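You operate a simulated robot arm through the tools that you are given. There is no shell and no other tool.

You run a simulated robot arm. Do the job below in one go: nothing can be reset, and whatever is moved stays where it is left.

TASK
Connect both hose ends, black to the orange-neck bottle, switch the grey analyser on and push RINSE.
Fine: the blue hose end goes into the white-neck bottle; push once; leave the analyser on and the lower drawer open; the rest stays.

The check looks at the end state, three seconds after you hand in, the way a careful person would. Anything else that was tipped, shoved, dropped, spilled or broken makes it a failure.

THE ROBOT
A 6-joint arm with a two-finger gripper, fixed in place. Base frame: the origin is on the floor under the middle of its stand, x ahead of it, y to its left, z up; the work surface is at about z = 0.9. Lengths are in m, angles in degrees, forces in N, time in s.
It reaches about 1.572 m from its shoulder. Its first joint turns from -166.0 to 166.0 degrees. Payload 2.45 kg.
Tool frame: the origin (TCP) lies between the finger pads and is the grasp point; the fingertips stand 0.02 m ahead of it; z points along the fingers, y is the line along which they close. The gripper opens to 0.14 m; its body begins 0.168 m behind the TCP.
Orientation is that of the tool frame in the base frame, as [roll, pitch, yaw] about the fixed x, y, z axes, in that order (R = Rz(yaw) Ry(pitch) Rx(roll)). With the fingers straight down and closing along the base's y, the tool's x points along the base's -x, its y along +y and its z along -z.

THE INTERFACE
- The arm moves only by the tool jog_arm. Its arguments are lists of equal length, an entry for each row: "offset": the shift along the base's x, y, z in cm, a list of three; "rotation": the turn, a rotation vector about the base's x, y, z in degrees, a list of three; "hand": the finger opening in cm, from 0 to 14. In form: {"offset": [[x, y, z], ...], "rotation": [[rx, ry, rz], ...], "hand": [hand, ...]}. A call has 1 to 20 rows; each row is the pose to reach, as a shift and turn from the pose commanded when the call began. A row lasts 0.2 s, in which the tool goes at most 0.05 m and 8.6 degrees; a call with a longer step from one row to the next is refused whole, and so is a gripper value outside its range. Where a pose cannot be reached the arm comes as near as it can. A force on the tool above 40 N (or 10 N above the force at the start of the call, whichever is more), or a blocked arm, ends the call early, and 0.2 s more pass. Each finger travels about 0.045 m/s and halts on what it meets, pressing with about 20 N; the grip force reading is that of the motor and also rises with nothing between the fingers. The clock runs only during rows and for 0.2 s after the last one: add rows that repeat a pose to give the fingers time. It gives the time, the measured TCP pose, the force on the tool (base axes), the opening and the grip force at its end, in the units of the frame above (readings bear some noise), with the torque about the TCP (base axes, N m) and any sound that the robot's microphone picked up.
- Cameras (640 x 400 px; columns grow to the right, rows downward): "scene" is fixed at [0.4007, -0.6527, 1.1933]; the picture's right is [0.75, -0.66, 0.00], its down [-0.16, -0.19, -0.97] and it looks along [0.64, 0.73, -0.25] (base axes); focal length 214 px, centre (320, 200). "wrist" rides on the gripper at [0.078, 0.011, -0.209] in the tool frame; the picture's right is [-0.14, 0.99, 0.00], its down [-0.92, -0.13, -0.37] and it looks along [-0.37, -0.05, 0.93] (tool axes); focal length 280 px, centre (320, 200).
- get_image(camera): a new picture of that camera. It takes no simulated time.
- locate(camera, pixels): there is no depth. For up to 12 entries [column, row, z] of the newest picture of that camera ("zoom" is the newest enlarged one), the place [x, y] in the base frame at which the ray of that pixel passes the height z, good to about 0.002 m. It takes no simulated time.
- close_up(camera, box): a new picture of the part [left, top, right, bottom] of that camera's present view, enlarged. It takes no simulated time.
- sign_off(): hands the job in; it is judged then, once.

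Open the gripper and draw the arm clear of the work before you hand the job in, unless the task says otherwise.

The tools are called after ">>>" by a JSON object that holds its "fn" and its "kwargs". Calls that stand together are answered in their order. jog_arm: Moves the arm, as the interface text tells. Its arguments: {"type":"object","properties":{"offset":{"type":"array","items":{"type":"array","items":{"type":"number"}}},"rotation":{"type":"array","items":{"type":"array","items":{"type":"number"}}},"hand":{"type":"array","items":{"type":"number"}}},"required":["offset","rotation","hand"]} The other tools are called the same way: get_image (camera) takes a picture; locate (camera, pixels) gives the place at which the rays of pixels pass given heights; close_up (camera, box) takes an enlarged picture of a part of a camera's view; sign_off () hands the job in.

At the start:

```text
time_s: 0.0
position: [0.6715, 0.1646, 1.3201]
orientation: [180.0, -0.1, 179.9]
wrist_force: [-0.3, -0.4, -0.1]
wrist_torque: [-0.03, 0.0, -0.01]
opening: 0.14
gripper_force: 0.1
```

scene: 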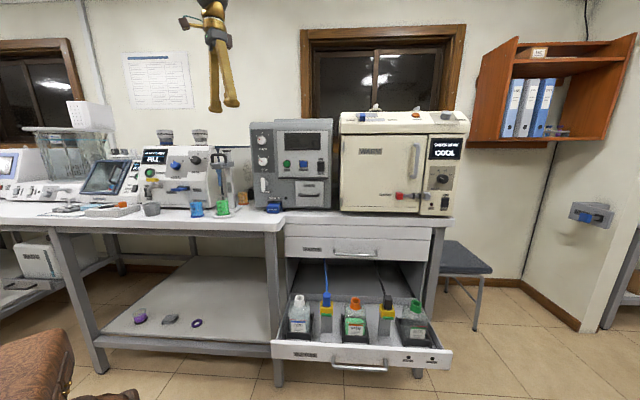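
wrist: 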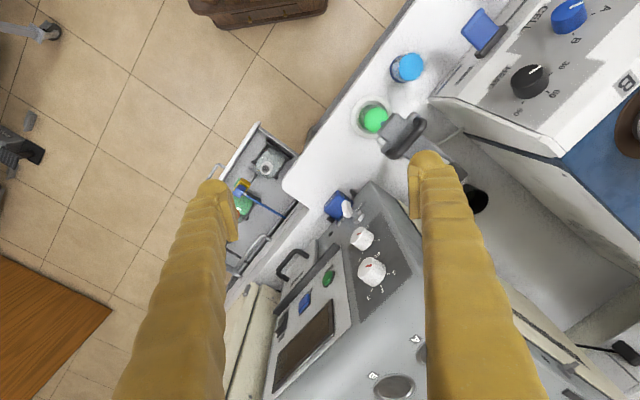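

I start by looking closely at the drawer with bottles and hose ends, and the grey analyser on the bench.

>>> {"fn": "close_up", "kwargs": {"camera": "scene", "box": [260, 250, 460, 375]}}

>>> {"fn": "close_up", "kwargs": {"camera": "scene", "box": [230, 110, 350, 220]}}

>>> {"fn": "close_up", "kwargs": {"camera": "wrist", "box": [200, 120, 440, 400]}}

```text
3.20 times, centred on (360, 312) of scene
```

zoom: 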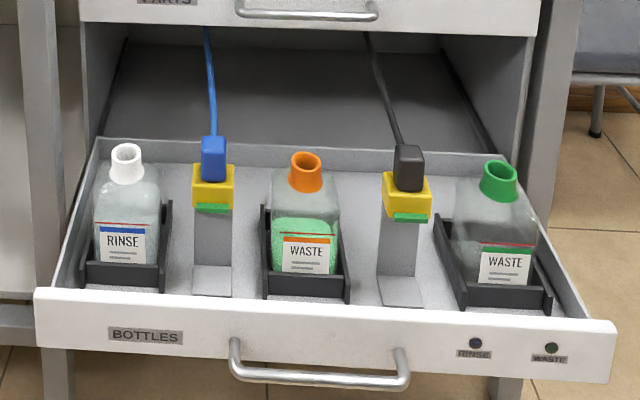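

```text
3.64 times, centred on (290, 165) of scene
```

zoom: 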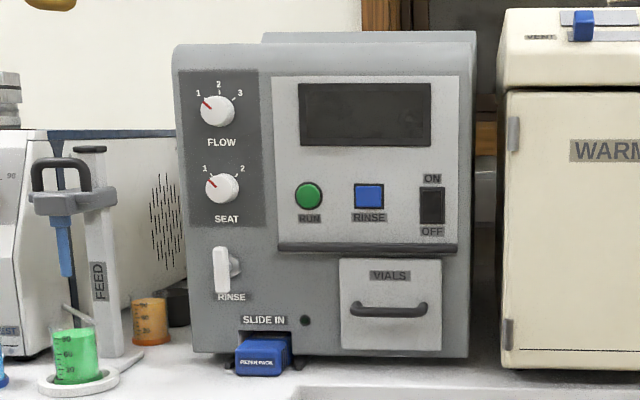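

```text
1.43 times, centred on (320, 260) of wrist
```

zoom: 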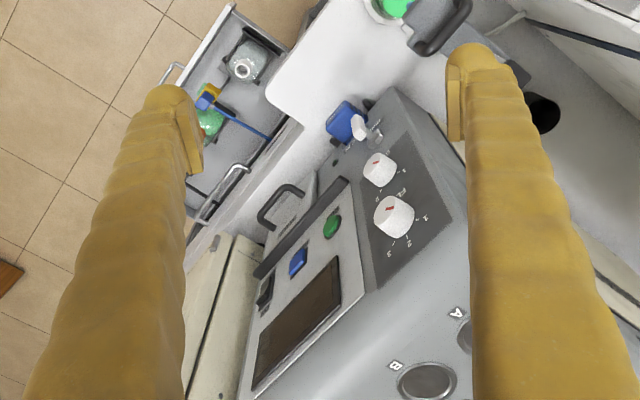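

Next I zoom further into the blue and black hose ends and each bottle neck.

>>> {"fn": "close_up", "kwargs": {"camera": "scene", "box": [280, 280, 345, 345]}}

>>> {"fn": "close_up", "kwargs": {"camera": "scene", "box": [335, 280, 400, 350]}}

>>> {"fn": "close_up", "kwargs": {"camera": "scene", "box": [280, 150, 340, 212]}}

>>> {"fn": "close_up", "kwargs": {"camera": "scene", "box": [400, 345, 450, 370]}}

```text
6.15 times, centred on (312, 312) of scene
```

zoom: 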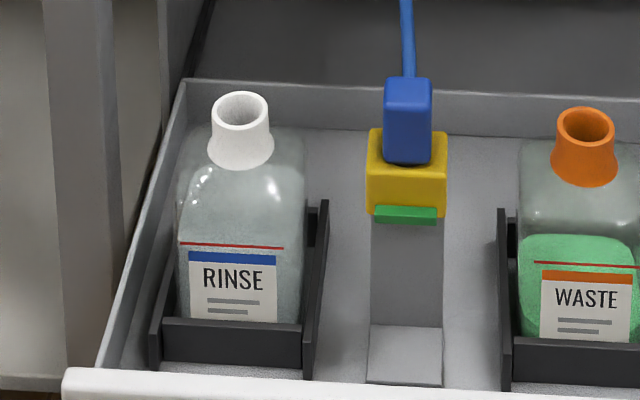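

```text
5.71 times, centred on (368, 315) of scene
```

zoom: 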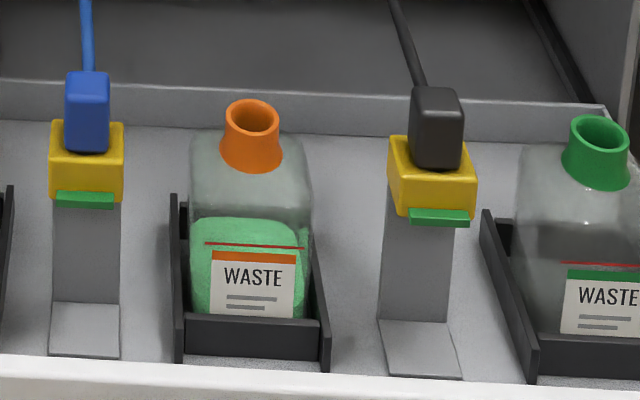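

```text
6.45 times, centred on (310, 181) of scene
```

zoom: 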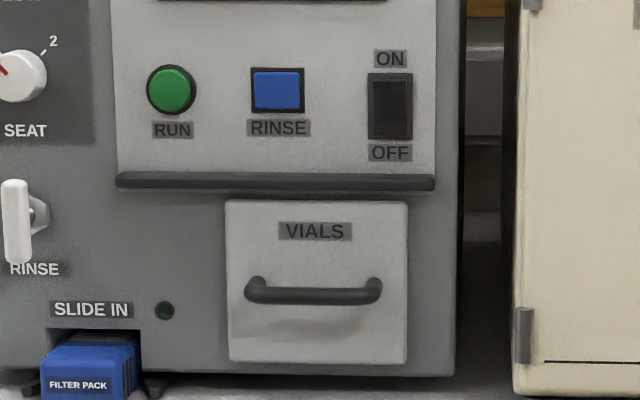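

```text
12.80 times, centred on (425, 358) of scene
```

zoom: 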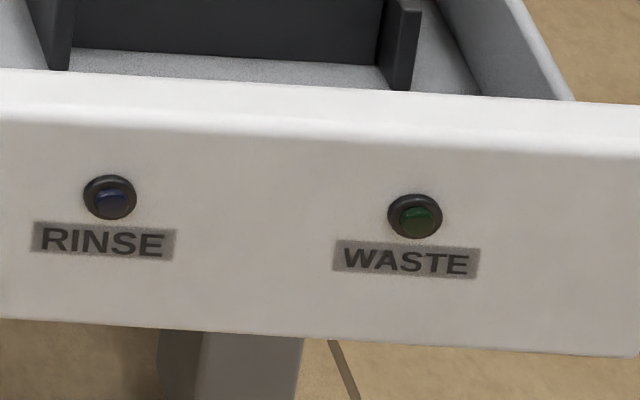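

I locate analyser base corners and bench edges on the work surface, to get the bench's axes.

>>> {"fn": "get_image", "kwargs": {"camera": "scene"}}

>>> {"fn": "locate", "kwargs": {"camera": "scene", "pixels": [[284, 222, 0.9], [450, 217, 0.9], [60, 222, 0.9], [283, 211, 0.9], [333, 209, 0.9], [272, 357, 0.55], [452, 366, 0.55], [272, 357, 0.5], [452, 366, 0.5]]}}

>>> {"fn": "get_image", "kwargs": {"camera": "wrist"}}

>>> {"fn": "locate", "kwargs": {"camera": "wrist", "pixels": [[284, 190, 0.9], [258, 125, 0.6], [270, 165, 0.7], [240, 205, 0.7], [335, 205, 0.9], [363, 238, 1.1], [306, 302, 1.1], [328, 278, 1.1], [281, 322, 1.1]]}}

```text
taken
```

scene: 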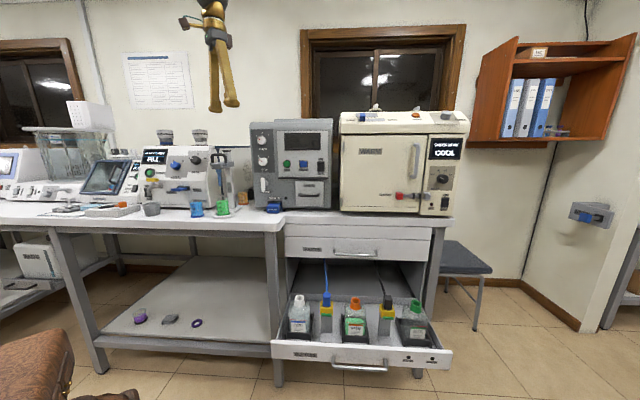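

```text
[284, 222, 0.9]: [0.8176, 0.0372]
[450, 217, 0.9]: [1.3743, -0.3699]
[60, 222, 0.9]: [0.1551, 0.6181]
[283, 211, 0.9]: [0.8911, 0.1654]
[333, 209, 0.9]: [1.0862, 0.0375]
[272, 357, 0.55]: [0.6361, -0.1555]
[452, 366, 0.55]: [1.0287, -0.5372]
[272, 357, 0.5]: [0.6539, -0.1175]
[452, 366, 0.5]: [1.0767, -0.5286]
```

```text
taken
```

wrist: 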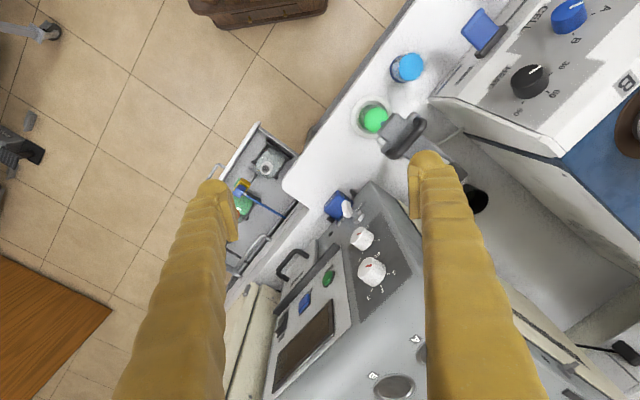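

```text
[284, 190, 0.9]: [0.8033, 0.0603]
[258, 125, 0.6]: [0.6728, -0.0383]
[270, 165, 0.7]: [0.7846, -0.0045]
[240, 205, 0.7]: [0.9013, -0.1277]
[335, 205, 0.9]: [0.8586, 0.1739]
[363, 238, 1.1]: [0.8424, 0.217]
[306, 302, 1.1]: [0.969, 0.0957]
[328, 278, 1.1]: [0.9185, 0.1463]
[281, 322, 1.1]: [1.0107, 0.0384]
```

The bench front runs roughly along (0.72,-0.69). I move the hand over the drawer's front side, high up, turning 45° so the wrist camera looks squarely at the drawer.

>>> {"fn": "jog_arm", "kwargs": {"offset": [[-1, -4, 0], [-2, -8, 0], [-3, -12, 0], [-4, -16, 0], [-5, -20, 0], [-6, -24, 0], [-6, -28, 0], [-6, -32, 0]], "rotation": [[0, 0, 6], [0, 0, 12], [0, 0, 18], [0, 0, 24], [0, 0, 30], [0, 0, 36], [0, 0, 42], [0, 0, 45]], "hand": [14, 14, 14, 14, 14, 14, 14, 14]}}

>>> {"fn": "get_image", "kwargs": {"camera": "wrist"}}

>>> {"fn": "get_image", "kwargs": {"camera": "scene"}}

```text
time_s: 1.8
position: [0.61, -0.1565, 1.3194]
orientation: [-180.0, 0.0, -134.9]
wrist_force: [-0.3, 0.2, -0.2]
wrist_torque: [0.02, -0.02, 0.03]
opening: 0.1396
gripper_force: 0.1
```

```text
taken
```

wrist: 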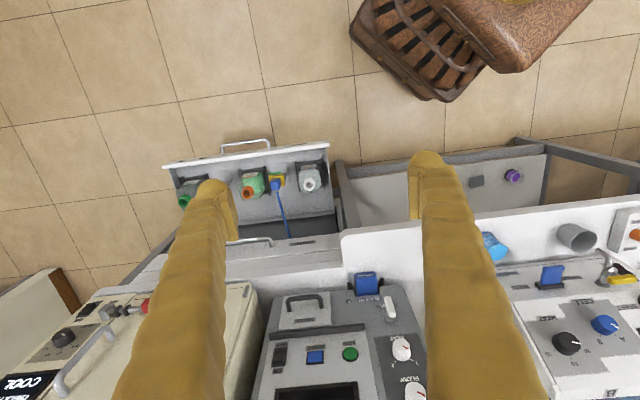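

```text
taken
```

scene: 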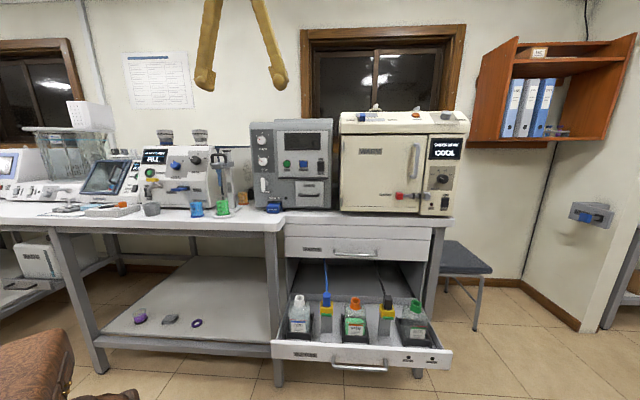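

The drawer is aligned with the tool now. I triangulate bottle necks and plugs from both cameras at several heights.

>>> {"fn": "close_up", "kwargs": {"camera": "wrist", "box": [150, 120, 350, 245]}}

>>> {"fn": "locate", "kwargs": {"camera": "scene", "pixels": [[299.5, 297.5, 0.6], [299.5, 297.5, 0.7], [355.5, 301, 0.6], [355.5, 301, 0.7], [416, 306, 0.6], [416, 306, 0.7], [326.5, 295, 0.6], [326.5, 295, 0.7], [387.5, 298.5, 0.6], [387.5, 298.5, 0.7]]}}

>>> {"fn": "locate", "kwargs": {"camera": "wrist", "pixels": [[311, 185, 0.6], [311, 185, 0.7], [247.5, 193, 0.6], [247.5, 193, 0.7], [184, 200, 0.6], [184, 200, 0.7], [276, 185, 0.6], [276, 185, 0.7]]}}

```text
3.20 times, centred on (250, 182) of wrist
```

zoom: 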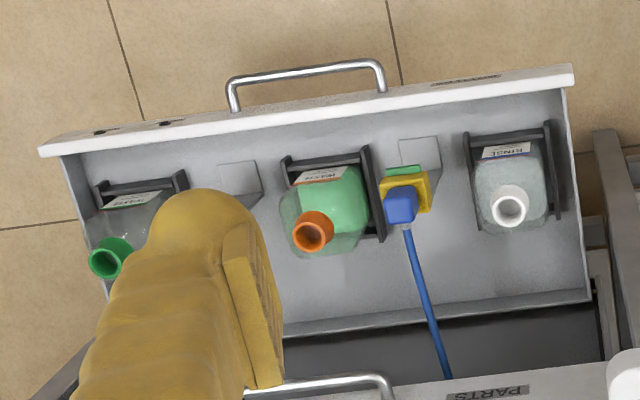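

```text
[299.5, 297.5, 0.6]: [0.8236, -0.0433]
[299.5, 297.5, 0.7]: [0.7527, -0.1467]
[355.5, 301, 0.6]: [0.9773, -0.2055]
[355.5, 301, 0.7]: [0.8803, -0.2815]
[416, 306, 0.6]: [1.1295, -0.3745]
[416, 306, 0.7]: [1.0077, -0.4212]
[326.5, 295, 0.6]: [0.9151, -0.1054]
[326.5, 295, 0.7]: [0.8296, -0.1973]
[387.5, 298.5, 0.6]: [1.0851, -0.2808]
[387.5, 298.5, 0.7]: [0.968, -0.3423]
```

```text
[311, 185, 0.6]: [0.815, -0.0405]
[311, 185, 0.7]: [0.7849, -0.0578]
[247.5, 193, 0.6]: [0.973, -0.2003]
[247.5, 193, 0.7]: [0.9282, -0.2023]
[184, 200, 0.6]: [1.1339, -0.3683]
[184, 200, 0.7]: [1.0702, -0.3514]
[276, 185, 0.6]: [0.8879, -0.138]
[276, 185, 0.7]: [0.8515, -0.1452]
```

Neck tops come out near z≈0.60 and the blue plug top near z≈0.64. Now I triangulate the analyser panel controls: scene RINSE (303.3,163.9), rocker (320.9,166.3), wrist RINSE (316,357), rocker (280,356).

>>> {"fn": "close_up", "kwargs": {"camera": "wrist", "box": [240, 270, 440, 400]}}

>>> {"fn": "locate", "kwargs": {"camera": "scene", "pixels": [[303.3, 163.9, 1.22], [303.3, 163.9, 1.25], [303.3, 163.9, 1.28], [320.9, 166.3, 1.22], [320.9, 166.3, 1.25], [286.7, 163.9, 1.25], [302.4, 141, 1.3], [302.4, 141, 1.35], [312, 195, 1.05], [312, 195, 1.0]]}}

>>> {"fn": "locate", "kwargs": {"camera": "wrist", "pixels": [[316, 357, 1.0], [316, 357, 1.1], [316, 357, 1.2], [280, 356, 1.0], [280, 356, 1.1], [280, 356, 1.2], [350, 354, 1.1], [303, 300, 1.0], [342, 235, 0.9], [240, 262, 0.9]]}}

```text
3.08 times, centred on (340, 335) of wrist
```

zoom: 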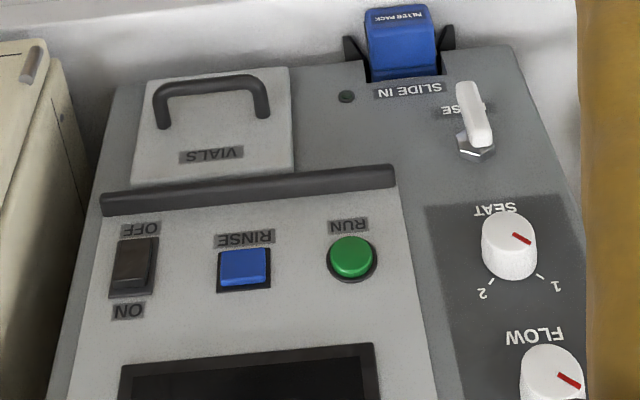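

```text
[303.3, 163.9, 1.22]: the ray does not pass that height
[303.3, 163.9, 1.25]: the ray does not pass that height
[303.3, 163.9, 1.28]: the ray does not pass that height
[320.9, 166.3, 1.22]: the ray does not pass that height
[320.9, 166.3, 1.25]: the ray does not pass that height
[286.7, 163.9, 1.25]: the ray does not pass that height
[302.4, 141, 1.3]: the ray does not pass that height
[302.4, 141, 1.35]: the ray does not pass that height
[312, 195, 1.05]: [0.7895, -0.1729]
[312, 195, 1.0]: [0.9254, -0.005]
```

```text
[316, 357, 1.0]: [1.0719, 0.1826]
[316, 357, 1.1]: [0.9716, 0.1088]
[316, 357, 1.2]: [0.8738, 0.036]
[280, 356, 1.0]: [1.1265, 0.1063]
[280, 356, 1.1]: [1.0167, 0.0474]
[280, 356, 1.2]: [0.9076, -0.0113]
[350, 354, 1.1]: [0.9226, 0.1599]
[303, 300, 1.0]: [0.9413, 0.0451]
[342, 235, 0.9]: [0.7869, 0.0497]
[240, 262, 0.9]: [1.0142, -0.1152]
```

The panel is lower than the scene camera; I re-run the scene rays at z 1.05–1.15.

>>> {"fn": "locate", "kwargs": {"camera": "scene", "pixels": [[303.3, 163.9, 1.08], [303.3, 163.9, 1.1], [303.3, 163.9, 1.12], [320.9, 166.3, 1.08], [320.9, 166.3, 1.1], [320.9, 166.3, 1.12], [286.7, 163.9, 1.08], [286.7, 163.9, 1.1], [312, 195, 0.97], [312, 195, 0.95]]}}

>>> {"fn": "locate", "kwargs": {"camera": "wrist", "pixels": [[316, 357, 1.08], [316, 357, 1.12], [280, 356, 1.08], [350, 354, 1.08], [303, 300, 0.97], [303, 300, 0.95]]}}

```text
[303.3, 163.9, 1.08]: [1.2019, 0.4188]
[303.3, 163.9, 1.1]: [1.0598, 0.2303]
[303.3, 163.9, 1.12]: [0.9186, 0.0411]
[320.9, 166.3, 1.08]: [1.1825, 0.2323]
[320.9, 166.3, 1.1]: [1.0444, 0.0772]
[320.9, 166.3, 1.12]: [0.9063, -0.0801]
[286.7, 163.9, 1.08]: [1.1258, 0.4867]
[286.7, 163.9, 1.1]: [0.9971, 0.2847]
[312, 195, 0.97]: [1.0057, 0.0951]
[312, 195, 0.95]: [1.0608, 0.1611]
```

```text
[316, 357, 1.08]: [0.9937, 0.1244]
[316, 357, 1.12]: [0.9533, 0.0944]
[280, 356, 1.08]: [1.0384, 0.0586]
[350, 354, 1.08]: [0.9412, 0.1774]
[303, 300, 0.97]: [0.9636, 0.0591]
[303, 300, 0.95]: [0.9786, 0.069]
```

RINSE is near (0.958,0.098,1.114) and the rocker near (1.011,0.041,1.105), with the row along about -46°. I bring the hand toward the blue plug from the front, tilting 25° so the body leans away from the bench.

>>> {"fn": "jog_arm", "kwargs": {"offset": [[1.7, -0.7, -4.2], [3.4, -1.4, -8.4], [5.2, -2.2, -12.6], [6.9, -2.9, -16.9], [8.6, -3.6, -21.1], [10.3, -4.3, -25.3], [12, -5, -29.5], [13.8, -5.8, -33.8], [15.5, -6.5, -38], [17.2, -7.2, -42.2]], "rotation": [[1.7, -1.8, 0], [3.5, -3.6, 0], [5.2, -5.4, 0], [7, -7.2, 0], [8.7, -9, 0], [10.4, -10.8, 0], [12.2, -12.6, 0], [13.9, -14.4, 0], [15.7, -16.2, 0], [17.4, -18, 0]], "hand": [14, 14, 14, 14, 14, 14, 14, 14, 14, 14]}}

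>>> {"fn": "get_image", "kwargs": {"camera": "wrist"}}

>>> {"fn": "get_image", "kwargs": {"camera": "scene"}}

```text
time_s: 4.0
position: [0.7854, -0.2303, 0.8967]
orientation: [-179.5, 25.0, -134.8]
wrist_force: [0.1, 0.3, -0.6]
wrist_torque: [-0.04, 0.04, -0.01]
opening: 0.14
gripper_force: 0.0
```

```text
taken
```

wrist: 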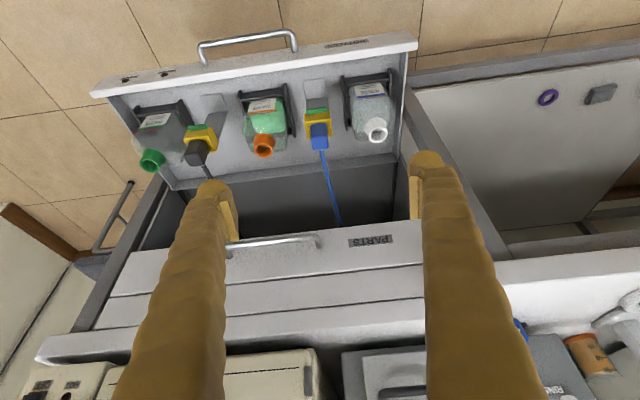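

```text
taken
```

scene: 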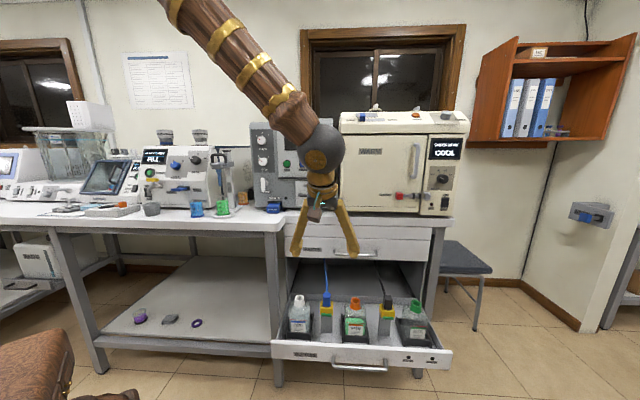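

The hand is above the drawer; I zoom in on the plugs, holders and necks in the wrist view.

>>> {"fn": "close_up", "kwargs": {"camera": "wrist", "box": [280, 65, 420, 155]}}

>>> {"fn": "close_up", "kwargs": {"camera": "wrist", "box": [120, 85, 300, 190]}}

```text
4.44 times, centred on (350, 110) of wrist
```

zoom: 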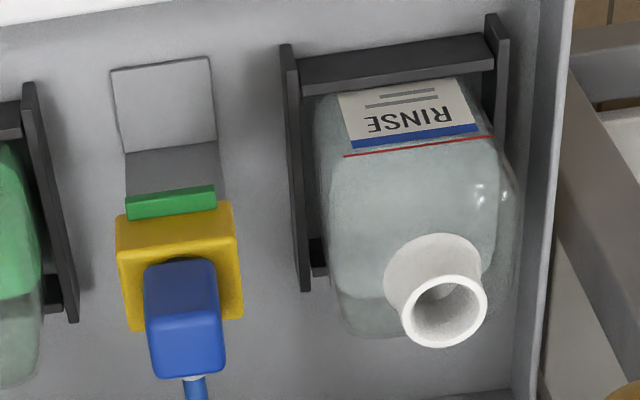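

```text
3.56 times, centred on (210, 138) of wrist
```

zoom: 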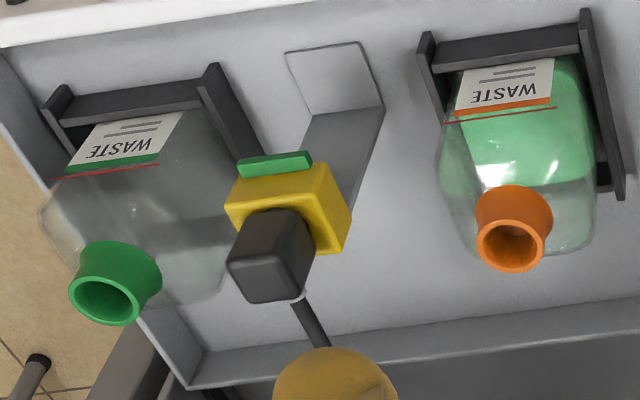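

I triangulate again from this closer wrist view: white ring (378.6,135.5), orange ring (264.2,151.2), blue top (320,143), black top (194.6,158.2).

>>> {"fn": "locate", "kwargs": {"camera": "wrist", "pixels": [[378.6, 135.5, 0.59], [378.6, 135.5, 0.61], [264.2, 151.2, 0.59], [264.2, 151.2, 0.61], [320, 143, 0.63], [320, 143, 0.65], [194.6, 158.2, 0.63], [194.6, 158.2, 0.65], [410, 38, 0.55], [100, 95, 0.55], [385, 330, 0.9], [200, 345, 0.9]]}}

>>> {"fn": "close_up", "kwargs": {"camera": "scene", "box": [280, 285, 345, 325]}}

>>> {"fn": "close_up", "kwargs": {"camera": "scene", "box": [340, 285, 405, 325]}}

```text
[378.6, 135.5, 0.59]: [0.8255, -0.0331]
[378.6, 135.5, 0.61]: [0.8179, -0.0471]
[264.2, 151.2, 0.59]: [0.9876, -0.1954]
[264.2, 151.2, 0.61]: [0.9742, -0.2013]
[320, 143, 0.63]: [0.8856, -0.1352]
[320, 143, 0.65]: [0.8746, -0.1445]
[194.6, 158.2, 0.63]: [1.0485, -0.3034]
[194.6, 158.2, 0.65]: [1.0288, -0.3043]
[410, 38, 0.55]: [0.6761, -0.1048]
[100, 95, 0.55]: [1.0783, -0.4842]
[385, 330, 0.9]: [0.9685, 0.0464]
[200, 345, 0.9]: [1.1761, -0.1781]
```

```text
9.85 times, centred on (312, 305) of scene
```

zoom: 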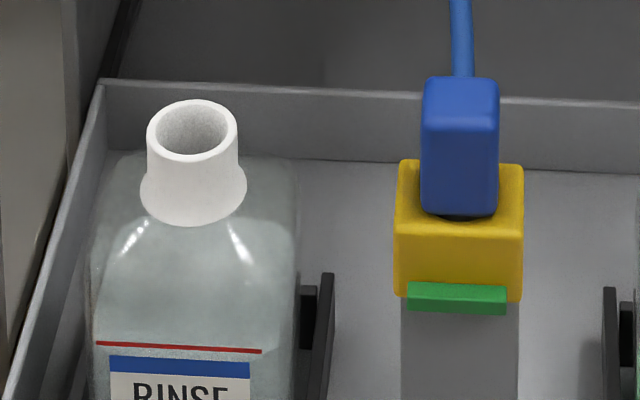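

```text
9.85 times, centred on (372, 305) of scene
```

zoom: 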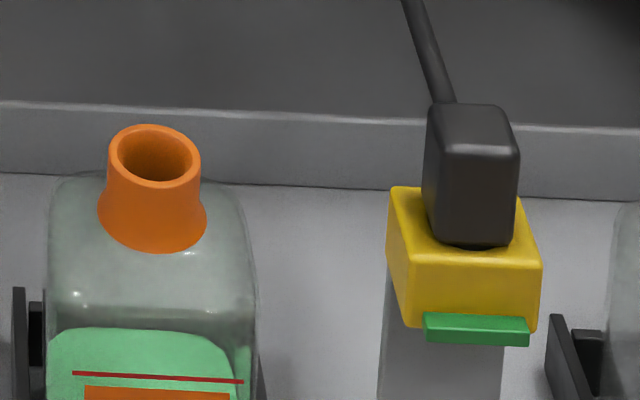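

Refined scene pixels: white ring (299,297.9), orange ring (355.25,300.5), blue top (326.1,294.6), black top (387,297.7).

>>> {"fn": "get_image", "kwargs": {"camera": "scene"}}

>>> {"fn": "locate", "kwargs": {"camera": "scene", "pixels": [[299, 297.9, 0.59], [299, 297.9, 0.61], [355.25, 300.5, 0.59], [355.25, 300.5, 0.61], [326.1, 294.6, 0.63], [326.1, 294.6, 0.65], [387, 297.7, 0.63], [387, 297.7, 0.65]]}}

```text
taken
```

scene: 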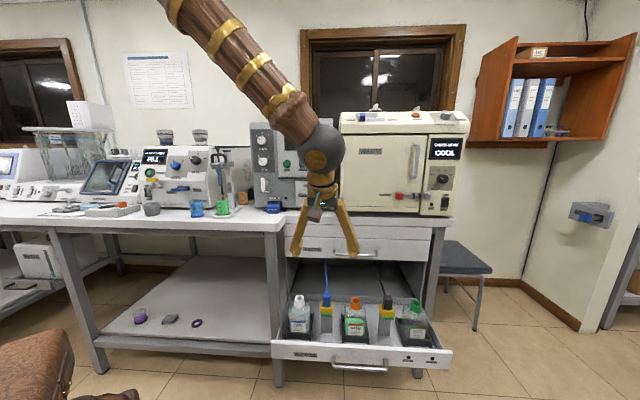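

```text
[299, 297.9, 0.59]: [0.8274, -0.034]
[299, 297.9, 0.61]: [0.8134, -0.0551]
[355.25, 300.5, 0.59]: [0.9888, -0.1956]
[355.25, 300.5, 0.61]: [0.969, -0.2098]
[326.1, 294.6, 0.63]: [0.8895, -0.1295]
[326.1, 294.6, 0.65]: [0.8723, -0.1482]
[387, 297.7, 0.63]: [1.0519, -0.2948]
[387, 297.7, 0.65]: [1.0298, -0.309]
```

Both views agree: white neck (0.8255,-0.034,0.59), orange neck (0.988,-0.1955,0.59), blue plug (0.879,-0.141, top 0.642), black plug (1.036,-0.304, top 0.643). I move to a standoff 6 cm from the blue plug with the fingers at 8 cm.

>>> {"fn": "jog_arm", "kwargs": {"offset": [[1.3, 1.2, -3.6], [2.5, 2.4, -7.2], [3.8, 3.6, -10.8], [5.1, 4.7, -14.4], [6.3, 5.9, -18], [7.6, 7.1, -21.6], [7.6, 7.1, -21.6]], "rotation": [[0, 0, 0], [0, 0, 0], [0, 0, 0], [0, 0, 0], [0, 0, 0], [0, 0, 0], [0, 0, 0]], "hand": [12.5, 11, 10, 9, 8, 7.5, 7.5]}}

>>> {"fn": "get_image", "kwargs": {"camera": "wrist"}}

>>> {"fn": "close_up", "kwargs": {"camera": "scene", "box": [250, 200, 410, 330]}}

```text
time_s: 5.6
position: [0.8569, -0.1596, 0.6825]
orientation: [-179.5, 24.9, -134.8]
wrist_force: [0.0, -0.1, 0.4]
wrist_torque: [0.02, 0.05, 0.0]
opening: 0.0751
gripper_force: 0.1
```

```text
taken
```

wrist: 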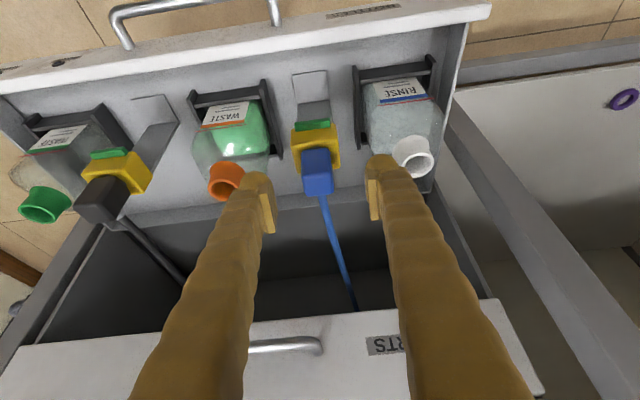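

```text
3.08 times, centred on (330, 265) of scene
```

zoom: 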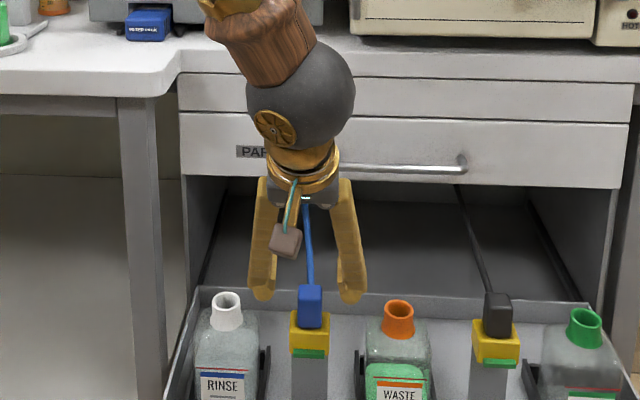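

The fingers straddle the blue plug from above. I zoom in to check centering and the plug's angle.

>>> {"fn": "close_up", "kwargs": {"camera": "wrist", "box": [240, 90, 460, 230]}}

>>> {"fn": "locate", "kwargs": {"camera": "wrist", "pixels": [[318, 184, 0.642], [302, 178, 0.642], [334, 178, 0.642], [413, 158, 0.591], [226, 181, 0.591], [40, 207, 0.591], [99, 210, 0.643]]}}

```text
2.86 times, centred on (350, 160) of wrist
```

zoom: 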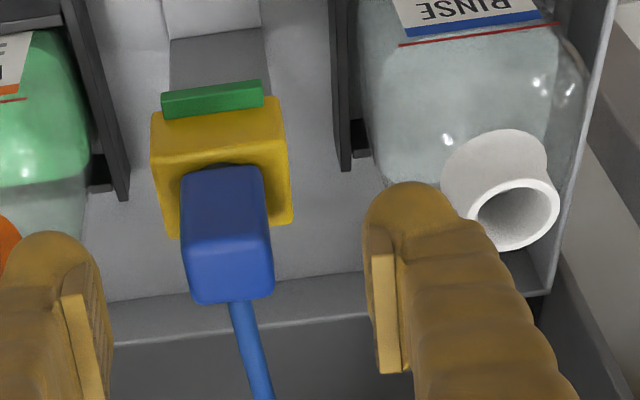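

```text
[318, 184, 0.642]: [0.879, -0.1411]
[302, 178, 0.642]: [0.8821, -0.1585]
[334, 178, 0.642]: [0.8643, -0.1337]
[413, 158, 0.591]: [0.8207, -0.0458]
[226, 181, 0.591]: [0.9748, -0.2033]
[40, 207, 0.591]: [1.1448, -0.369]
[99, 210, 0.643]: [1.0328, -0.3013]
```

Plug top centre (319,182) maps to (0.879,-0.140), lined up with the hand. I advance 6 cm along the tool axis to the grasp height.

>>> {"fn": "jog_arm", "kwargs": {"offset": [[0.7, 0.6, -1.8], [1.4, 1.2, -3.6], [2.2, 1.9, -5.5], [2.2, 1.9, -5.5]], "rotation": [[0, 0, 0], [0, 0, 0], [0, 0, 0], [0, 0, 0]], "hand": [7, 6.5, 6, 6]}}

>>> {"fn": "get_image", "kwargs": {"camera": "wrist"}}

>>> {"fn": "close_up", "kwargs": {"camera": "scene", "box": [280, 260, 370, 330]}}

```text
time_s: 6.6
position: [0.8802, -0.1362, 0.6269]
orientation: [-179.6, 25.0, -134.9]
wrist_force: [1.1, -0.1, -0.9]
wrist_torque: [-0.01, 0.01, 0.0]
opening: 0.0601
gripper_force: 0.1
```

```text
taken
```

wrist: 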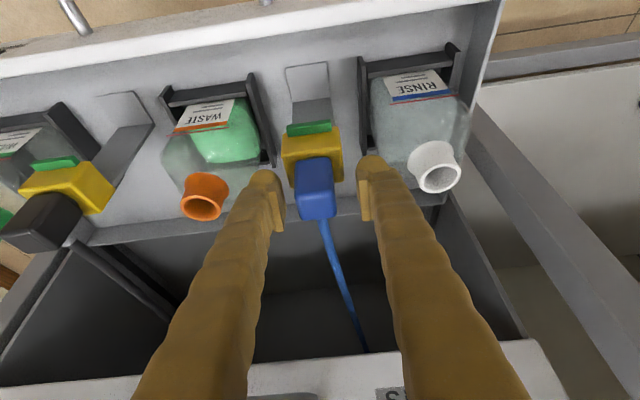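

```text
5.71 times, centred on (325, 295) of scene
```

zoom: 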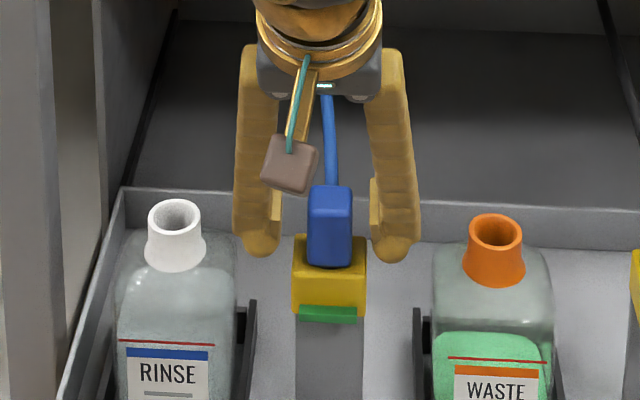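

The pads' midpoint sits about 3 mm left of the plug, so I shift by -0.4 cm in y and then close on it.

>>> {"fn": "jog_arm", "kwargs": {"offset": [[0, -0.4, 0], [0, -0.4, 0], [0, -0.4, 0], [0, -0.4, 0], [0, -0.4, 0], [0, -0.4, 0], [0, -0.4, 0]], "rotation": [[0, 0, 0], [0, 0, 0], [0, 0, 0], [0, 0, 0], [0, 0, 0], [0, 0, 0], [0, 0, 0]], "hand": [6, 6, 4.5, 3.5, 2, 2, 2]}}

>>> {"fn": "get_image", "kwargs": {"camera": "wrist"}}

>>> {"fn": "close_up", "kwargs": {"camera": "scene", "box": [280, 260, 370, 330]}}

```text
time_s: 8.2
position: [0.8804, -0.1411, 0.6289]
orientation: [-179.5, 25.0, -134.9]
wrist_force: [1.4, 0.4, 0.5]
wrist_torque: [-0.02, -0.01, -0.01]
opening: 0.0285
gripper_force: 20.2
```

```text
taken
```

wrist: 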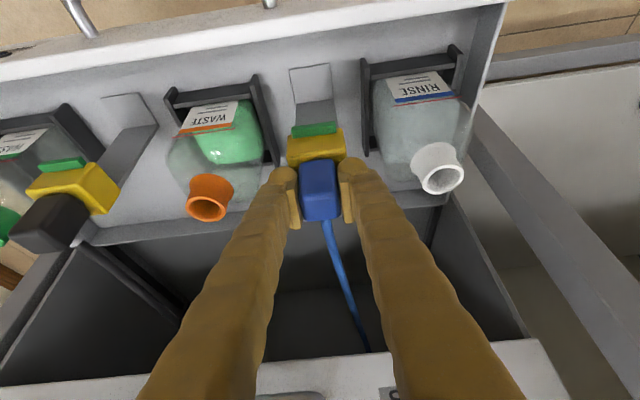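

```text
5.71 times, centred on (325, 295) of scene
```

zoom: 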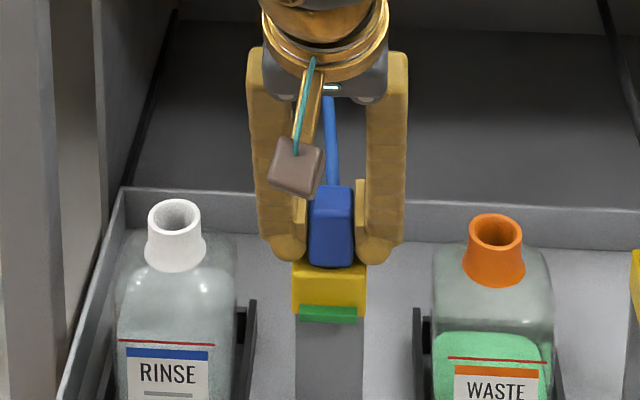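

The plug is held (opening 2.85 cm, 20 N). I try a gentle 1 cm straight lift and watch the force.

>>> {"fn": "jog_arm", "kwargs": {"offset": [[0, 0, 0.2], [0, 0, 0.4], [0, 0, 0.7], [0, 0, 1.0]], "rotation": [[0, 0, 0], [0, 0, 0], [0, 0, 0], [0, 0, 0]], "hand": [2, 2, 2, 2]}}

>>> {"fn": "close_up", "kwargs": {"camera": "scene", "box": [280, 260, 370, 330]}}

>>> {"fn": "get_image", "kwargs": {"camera": "wrist"}}

```text
time_s: 9.2
position: [0.8813, -0.1413, 0.6381]
orientation: [-179.4, 25.1, -134.9]
wrist_force: [-0.1, 0.6, -1.0]
wrist_torque: [-0.01, 0.0, 0.01]
opening: 0.0287
gripper_force: 20.0
```

```text
5.71 times, centred on (325, 295) of scene
```

zoom: 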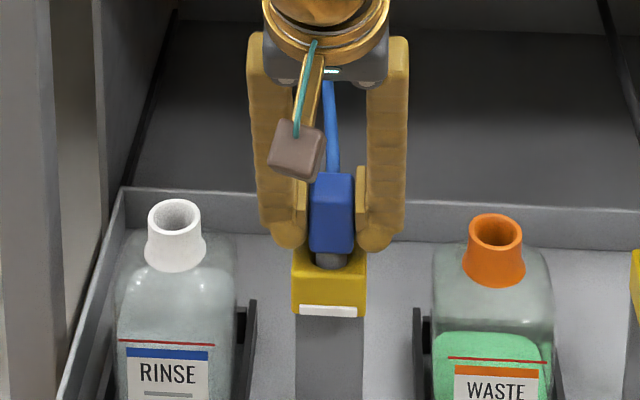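

```text
taken
```

wrist: 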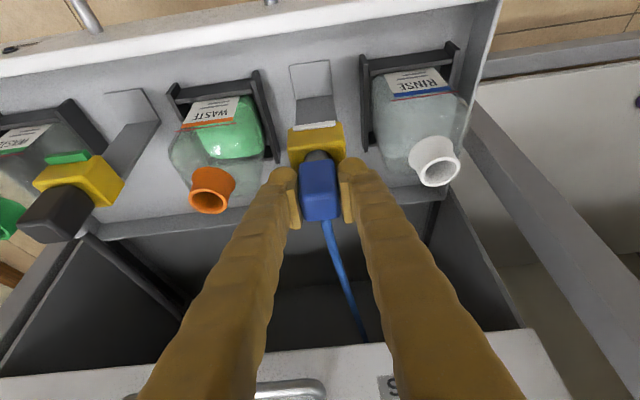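

The indicator bar turned white and the plug lifts freely on a grey stem. I lift another 6 cm and check the stem clears the holder.

>>> {"fn": "jog_arm", "kwargs": {"offset": [[0, 0, 1.5], [0, 0, 3], [0, 0, 4.5], [0, 0, 6], [0, 0, 6]], "rotation": [[0, 0, 0], [0, 0, 0], [0, 0, 0], [0, 0, 0], [0, 0, 0]], "hand": [2, 2, 2, 2, 2]}}

>>> {"fn": "close_up", "kwargs": {"camera": "scene", "box": [270, 250, 370, 330]}}

>>> {"fn": "get_image", "kwargs": {"camera": "wrist"}}

```text
time_s: 10.4
position: [0.8813, -0.1408, 0.699]
orientation: [-179.6, 25.0, -135.0]
wrist_force: [0.1, 0.6, -1.6]
wrist_torque: [-0.02, 0.01, -0.02]
opening: 0.0285
gripper_force: 19.3
```

```text
5.00 times, centred on (320, 290) of scene
```

zoom: 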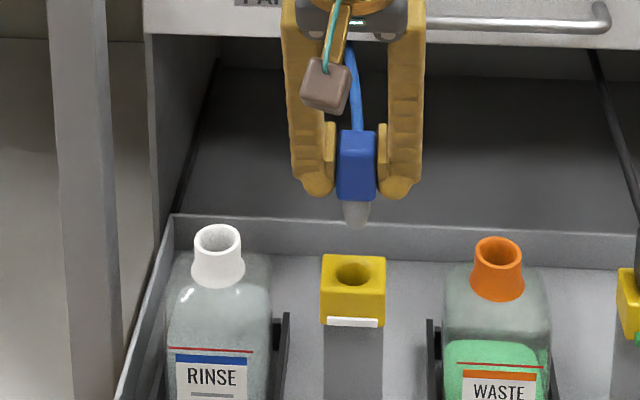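

```text
taken
```

wrist: 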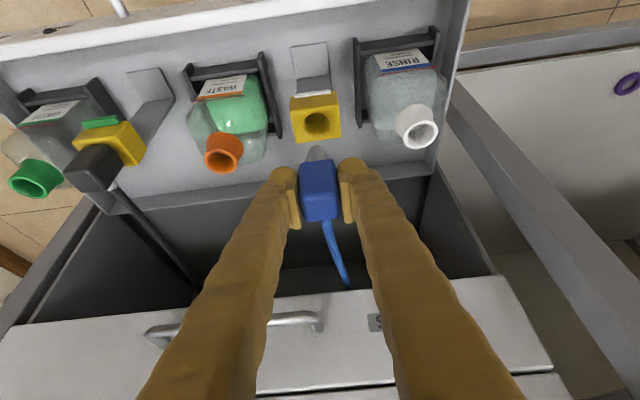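

The stem (about 2.5 cm, rounded) is clear and the holder hole is visible. I measure the vector from holder hole to the white neck in both views.

>>> {"fn": "close_up", "kwargs": {"camera": "wrist", "box": [280, 80, 450, 180]}}

>>> {"fn": "close_up", "kwargs": {"camera": "scene", "box": [285, 280, 345, 320]}}

```text
3.76 times, centred on (365, 130) of wrist
```

zoom: 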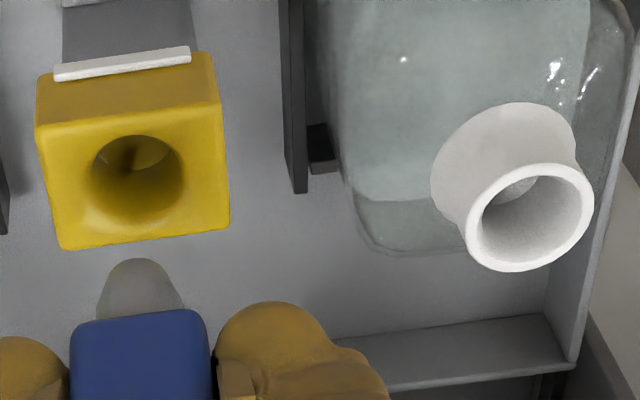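

```text
10.00 times, centred on (315, 300) of scene
```

zoom: 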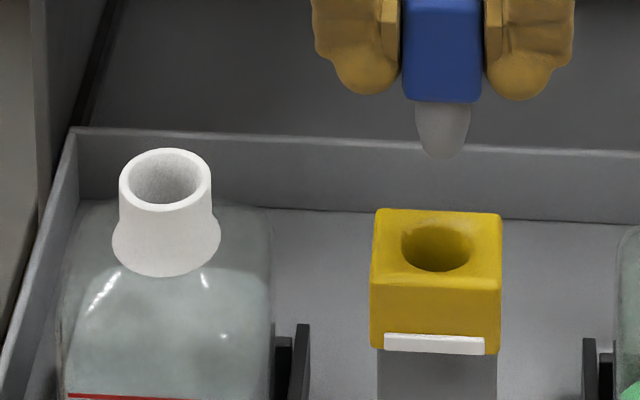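

I locate hole: wrist (316.4,124.2), scene (326.6,304.8); white ring: wrist (420.8,134.8), scene (299.5,297.95).

>>> {"fn": "locate", "kwargs": {"camera": "wrist", "pixels": [[316.4, 124.2, 0.585], [316.4, 124.2, 0.6], [420.8, 134.8, 0.585], [420.8, 134.8, 0.6]]}}

>>> {"fn": "locate", "kwargs": {"camera": "scene", "pixels": [[326.6, 304.8, 0.585], [326.6, 304.8, 0.6], [299.5, 297.95, 0.585], [299.5, 297.95, 0.6]]}}

```text
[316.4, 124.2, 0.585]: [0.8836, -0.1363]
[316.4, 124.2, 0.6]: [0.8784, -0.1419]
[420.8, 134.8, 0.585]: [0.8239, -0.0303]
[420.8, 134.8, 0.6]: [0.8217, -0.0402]
```

```text
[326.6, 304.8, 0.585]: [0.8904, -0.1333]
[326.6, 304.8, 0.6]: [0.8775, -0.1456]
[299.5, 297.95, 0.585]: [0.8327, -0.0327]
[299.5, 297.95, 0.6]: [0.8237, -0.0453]
```

The shift from hole to white neck is about (-5.6, +10.2) cm. I carry the plug over the white neck at the present height and compare.

>>> {"fn": "jog_arm", "kwargs": {"offset": [[-1.4, 2.6, 0], [-2.8, 5.1, 0], [-4.2, 7.7, 0], [-5.6, 10.2, 0], [-5.6, 10.2, 0]], "rotation": [[0, 0, 0], [0, 0, 0], [0, 0, 0], [0, 0, 0], [0, 0, 0]], "hand": [2, 2, 2, 2, 2]}}

>>> {"fn": "get_image", "kwargs": {"camera": "wrist"}}

>>> {"fn": "close_up", "kwargs": {"camera": "scene", "box": [265, 260, 345, 310]}}

>>> {"fn": "close_up", "kwargs": {"camera": "wrist", "box": [270, 80, 400, 230]}}

```text
time_s: 11.6
position: [0.8247, -0.0382, 0.6957]
orientation: [-179.5, 25.0, -134.9]
wrist_force: [-0.1, 0.1, -1.2]
wrist_torque: [-0.01, -0.01, 0.03]
opening: 0.0288
gripper_force: 19.8
```

```text
taken
```

wrist: 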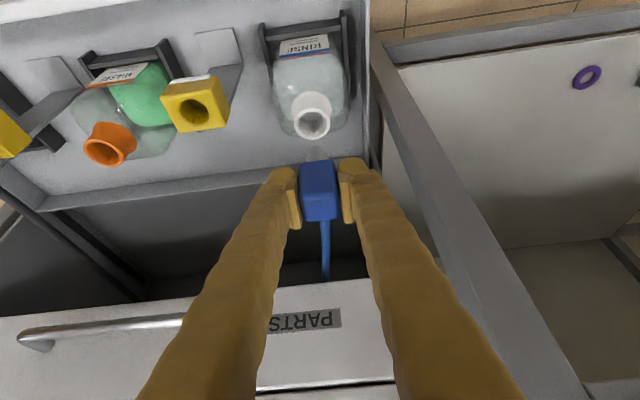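

```text
8.00 times, centred on (305, 285) of scene
```

zoom: 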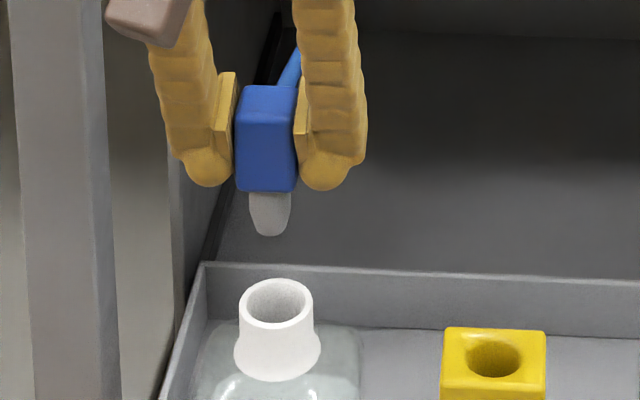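

```text
2.67 times, centred on (335, 155) of wrist
```

zoom: 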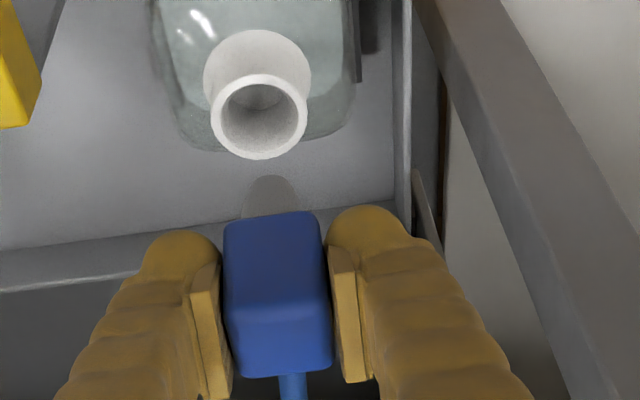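

In the scene view the stem is about 0.7 px left of the neck's centre line. I locate the neck and the plug's top again in this wrist view.

>>> {"fn": "get_image", "kwargs": {"camera": "scene"}}

>>> {"fn": "locate", "kwargs": {"camera": "wrist", "pixels": [[311.9, 124.1, 0.585], [311.9, 124.1, 0.595], [311.9, 124.1, 0.605], [320.8, 207.9, 0.711], [194.5, 109.5, 0.597]]}}

>>> {"fn": "locate", "kwargs": {"camera": "scene", "pixels": [[299.6, 297.9, 0.585], [299.6, 297.9, 0.595], [299.6, 297.9, 0.605], [326.8, 304.8, 0.597], [297.5, 272.5, 0.711]]}}

```text
taken
```

scene: 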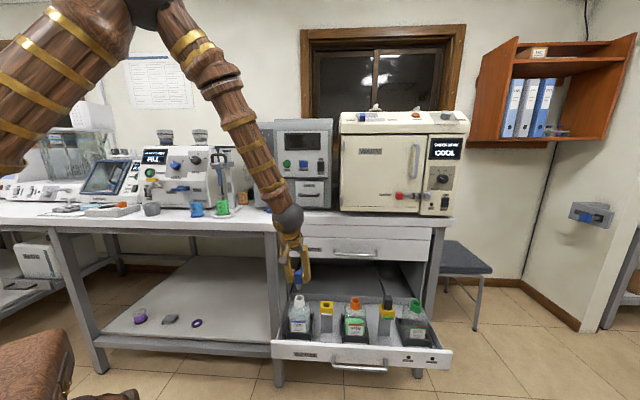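

```text
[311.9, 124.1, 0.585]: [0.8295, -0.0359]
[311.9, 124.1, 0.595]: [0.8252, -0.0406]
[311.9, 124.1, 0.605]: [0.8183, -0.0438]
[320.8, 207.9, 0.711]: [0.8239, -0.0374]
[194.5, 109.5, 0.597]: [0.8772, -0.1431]
```

```text
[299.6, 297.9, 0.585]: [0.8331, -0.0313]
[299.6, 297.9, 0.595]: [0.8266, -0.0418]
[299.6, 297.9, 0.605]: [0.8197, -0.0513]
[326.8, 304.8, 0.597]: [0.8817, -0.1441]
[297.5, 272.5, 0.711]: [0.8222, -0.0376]
```

Neck centre is (0.826,-0.0405) at z≈0.594; plug is at about (0.823,-0.0375). I shift (+0.25,-0.3) cm and lower 4 cm so the stem tip stands just above the neck.

>>> {"fn": "jog_arm", "kwargs": {"offset": [[0.25, -0.3, 0], [0.25, -0.3, -1.5], [0.25, -0.3, -3], [0.25, -0.3, -4], [0.25, -0.3, -4]], "rotation": [[0, 0, 0], [0, 0, 0], [0, 0, 0], [0, 0, 0], [0, 0, 0]], "hand": [2, 2, 2, 2, 2]}}

>>> {"fn": "close_up", "kwargs": {"camera": "wrist", "box": [270, 80, 400, 230]}}

>>> {"fn": "close_up", "kwargs": {"camera": "scene", "box": [265, 270, 345, 320]}}

```text
time_s: 12.8
position: [0.8264, -0.0422, 0.6572]
orientation: [-179.4, 25.2, -134.9]
wrist_force: [0.0, -0.3, -0.9]
wrist_torque: [0.02, 0.03, 0.01]
opening: 0.0288
gripper_force: 20.0
```

```text
2.67 times, centred on (335, 155) of wrist
```

zoom: 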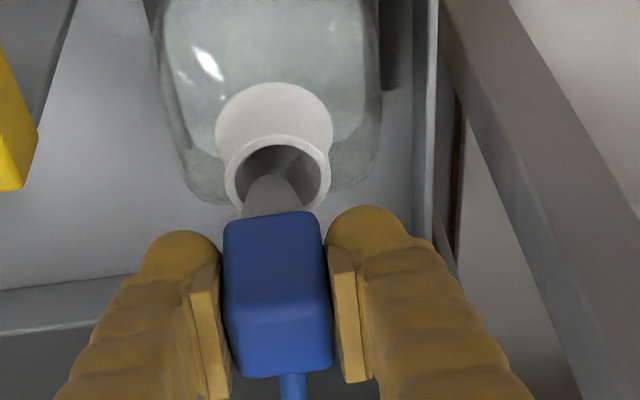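

```text
8.00 times, centred on (305, 295) of scene
```

zoom: 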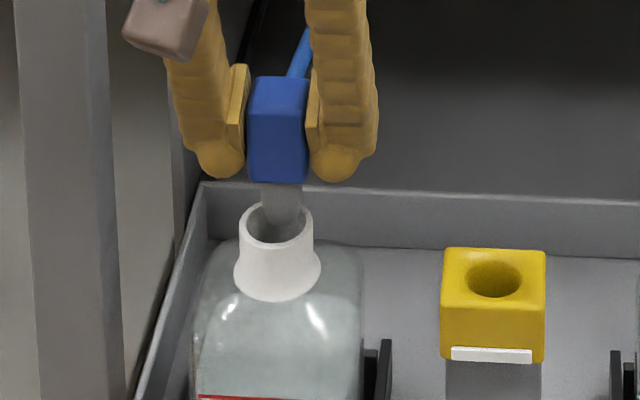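

The stem tip is at the rim, about 1.5–2 mm toward +e in both views. I correct by (-0.13,+0.13) cm and lower slowly 1.5 cm.

>>> {"fn": "jog_arm", "kwargs": {"offset": [[-0.13, 0.13, 0], [-0.13, 0.13, -0.4], [-0.13, 0.13, -0.8], [-0.13, 0.13, -1.2], [-0.13, 0.13, -1.5]], "rotation": [[0, 0, 0], [0, 0, 0], [0, 0, 0], [0, 0, 0], [0, 0, 0]], "hand": [2, 2, 2, 2, 2]}}

>>> {"fn": "close_up", "kwargs": {"camera": "wrist", "box": [270, 80, 400, 230]}}

>>> {"fn": "close_up", "kwargs": {"camera": "scene", "box": [265, 270, 345, 320]}}

```text
time_s: 14.0
position: [0.8267, -0.0402, 0.642]
orientation: [-179.4, 25.1, -135.0]
wrist_force: [-0.5, 0.1, -0.1]
wrist_torque: [-0.01, 0.01, 0.05]
opening: 0.0289
gripper_force: 20.1
```

```text
2.67 times, centred on (335, 155) of wrist
```

zoom: 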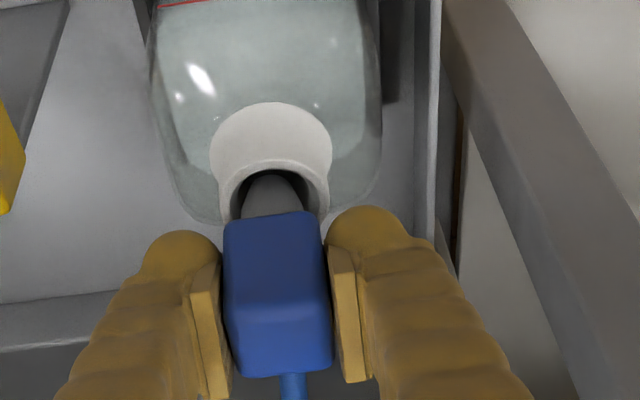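

```text
8.00 times, centred on (305, 295) of scene
```

zoom: 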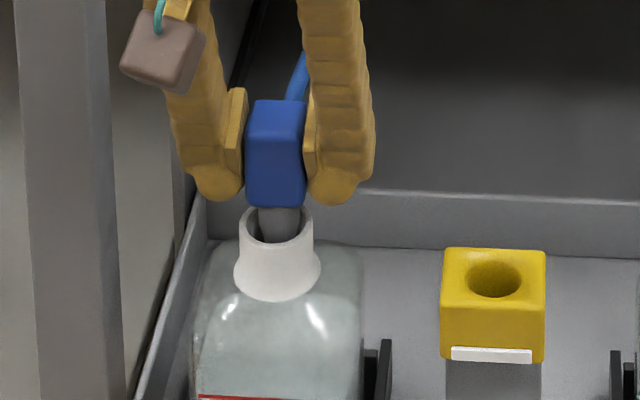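

The stem is inside with no force. I lower a further 1.2 cm in small steps, watching the force.

>>> {"fn": "jog_arm", "kwargs": {"offset": [[0, 0, -0.3], [0, 0, -0.6], [0, 0, -0.9], [0, 0, -1.2]], "rotation": [[0, 0, 0], [0, 0, 0], [0, 0, 0], [0, 0, 0]], "hand": [2, 2, 2, 2]}}

>>> {"fn": "close_up", "kwargs": {"camera": "scene", "box": [265, 270, 345, 320]}}

>>> {"fn": "close_up", "kwargs": {"camera": "wrist", "box": [270, 80, 400, 230]}}

```text
time_s: 15.0
position: [0.8276, -0.0409, 0.6286]
orientation: [-179.5, 24.9, -135.0]
wrist_force: [-2.1, 0.5, -0.1]
wrist_torque: [0.0, 0.07, 0.01]
opening: 0.0291
gripper_force: 19.6
```

```text
8.00 times, centred on (305, 295) of scene
```

zoom: 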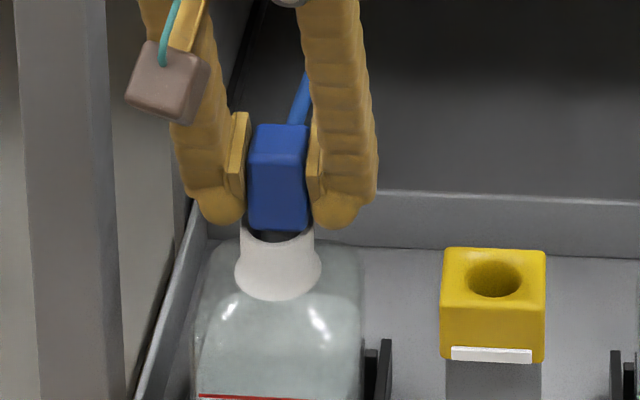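

```text
2.67 times, centred on (335, 155) of wrist
```

zoom: 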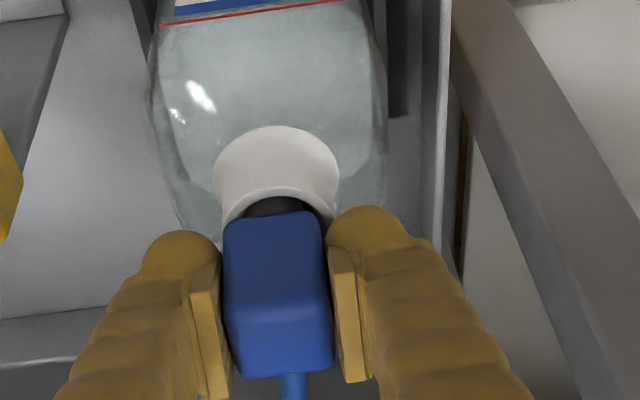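

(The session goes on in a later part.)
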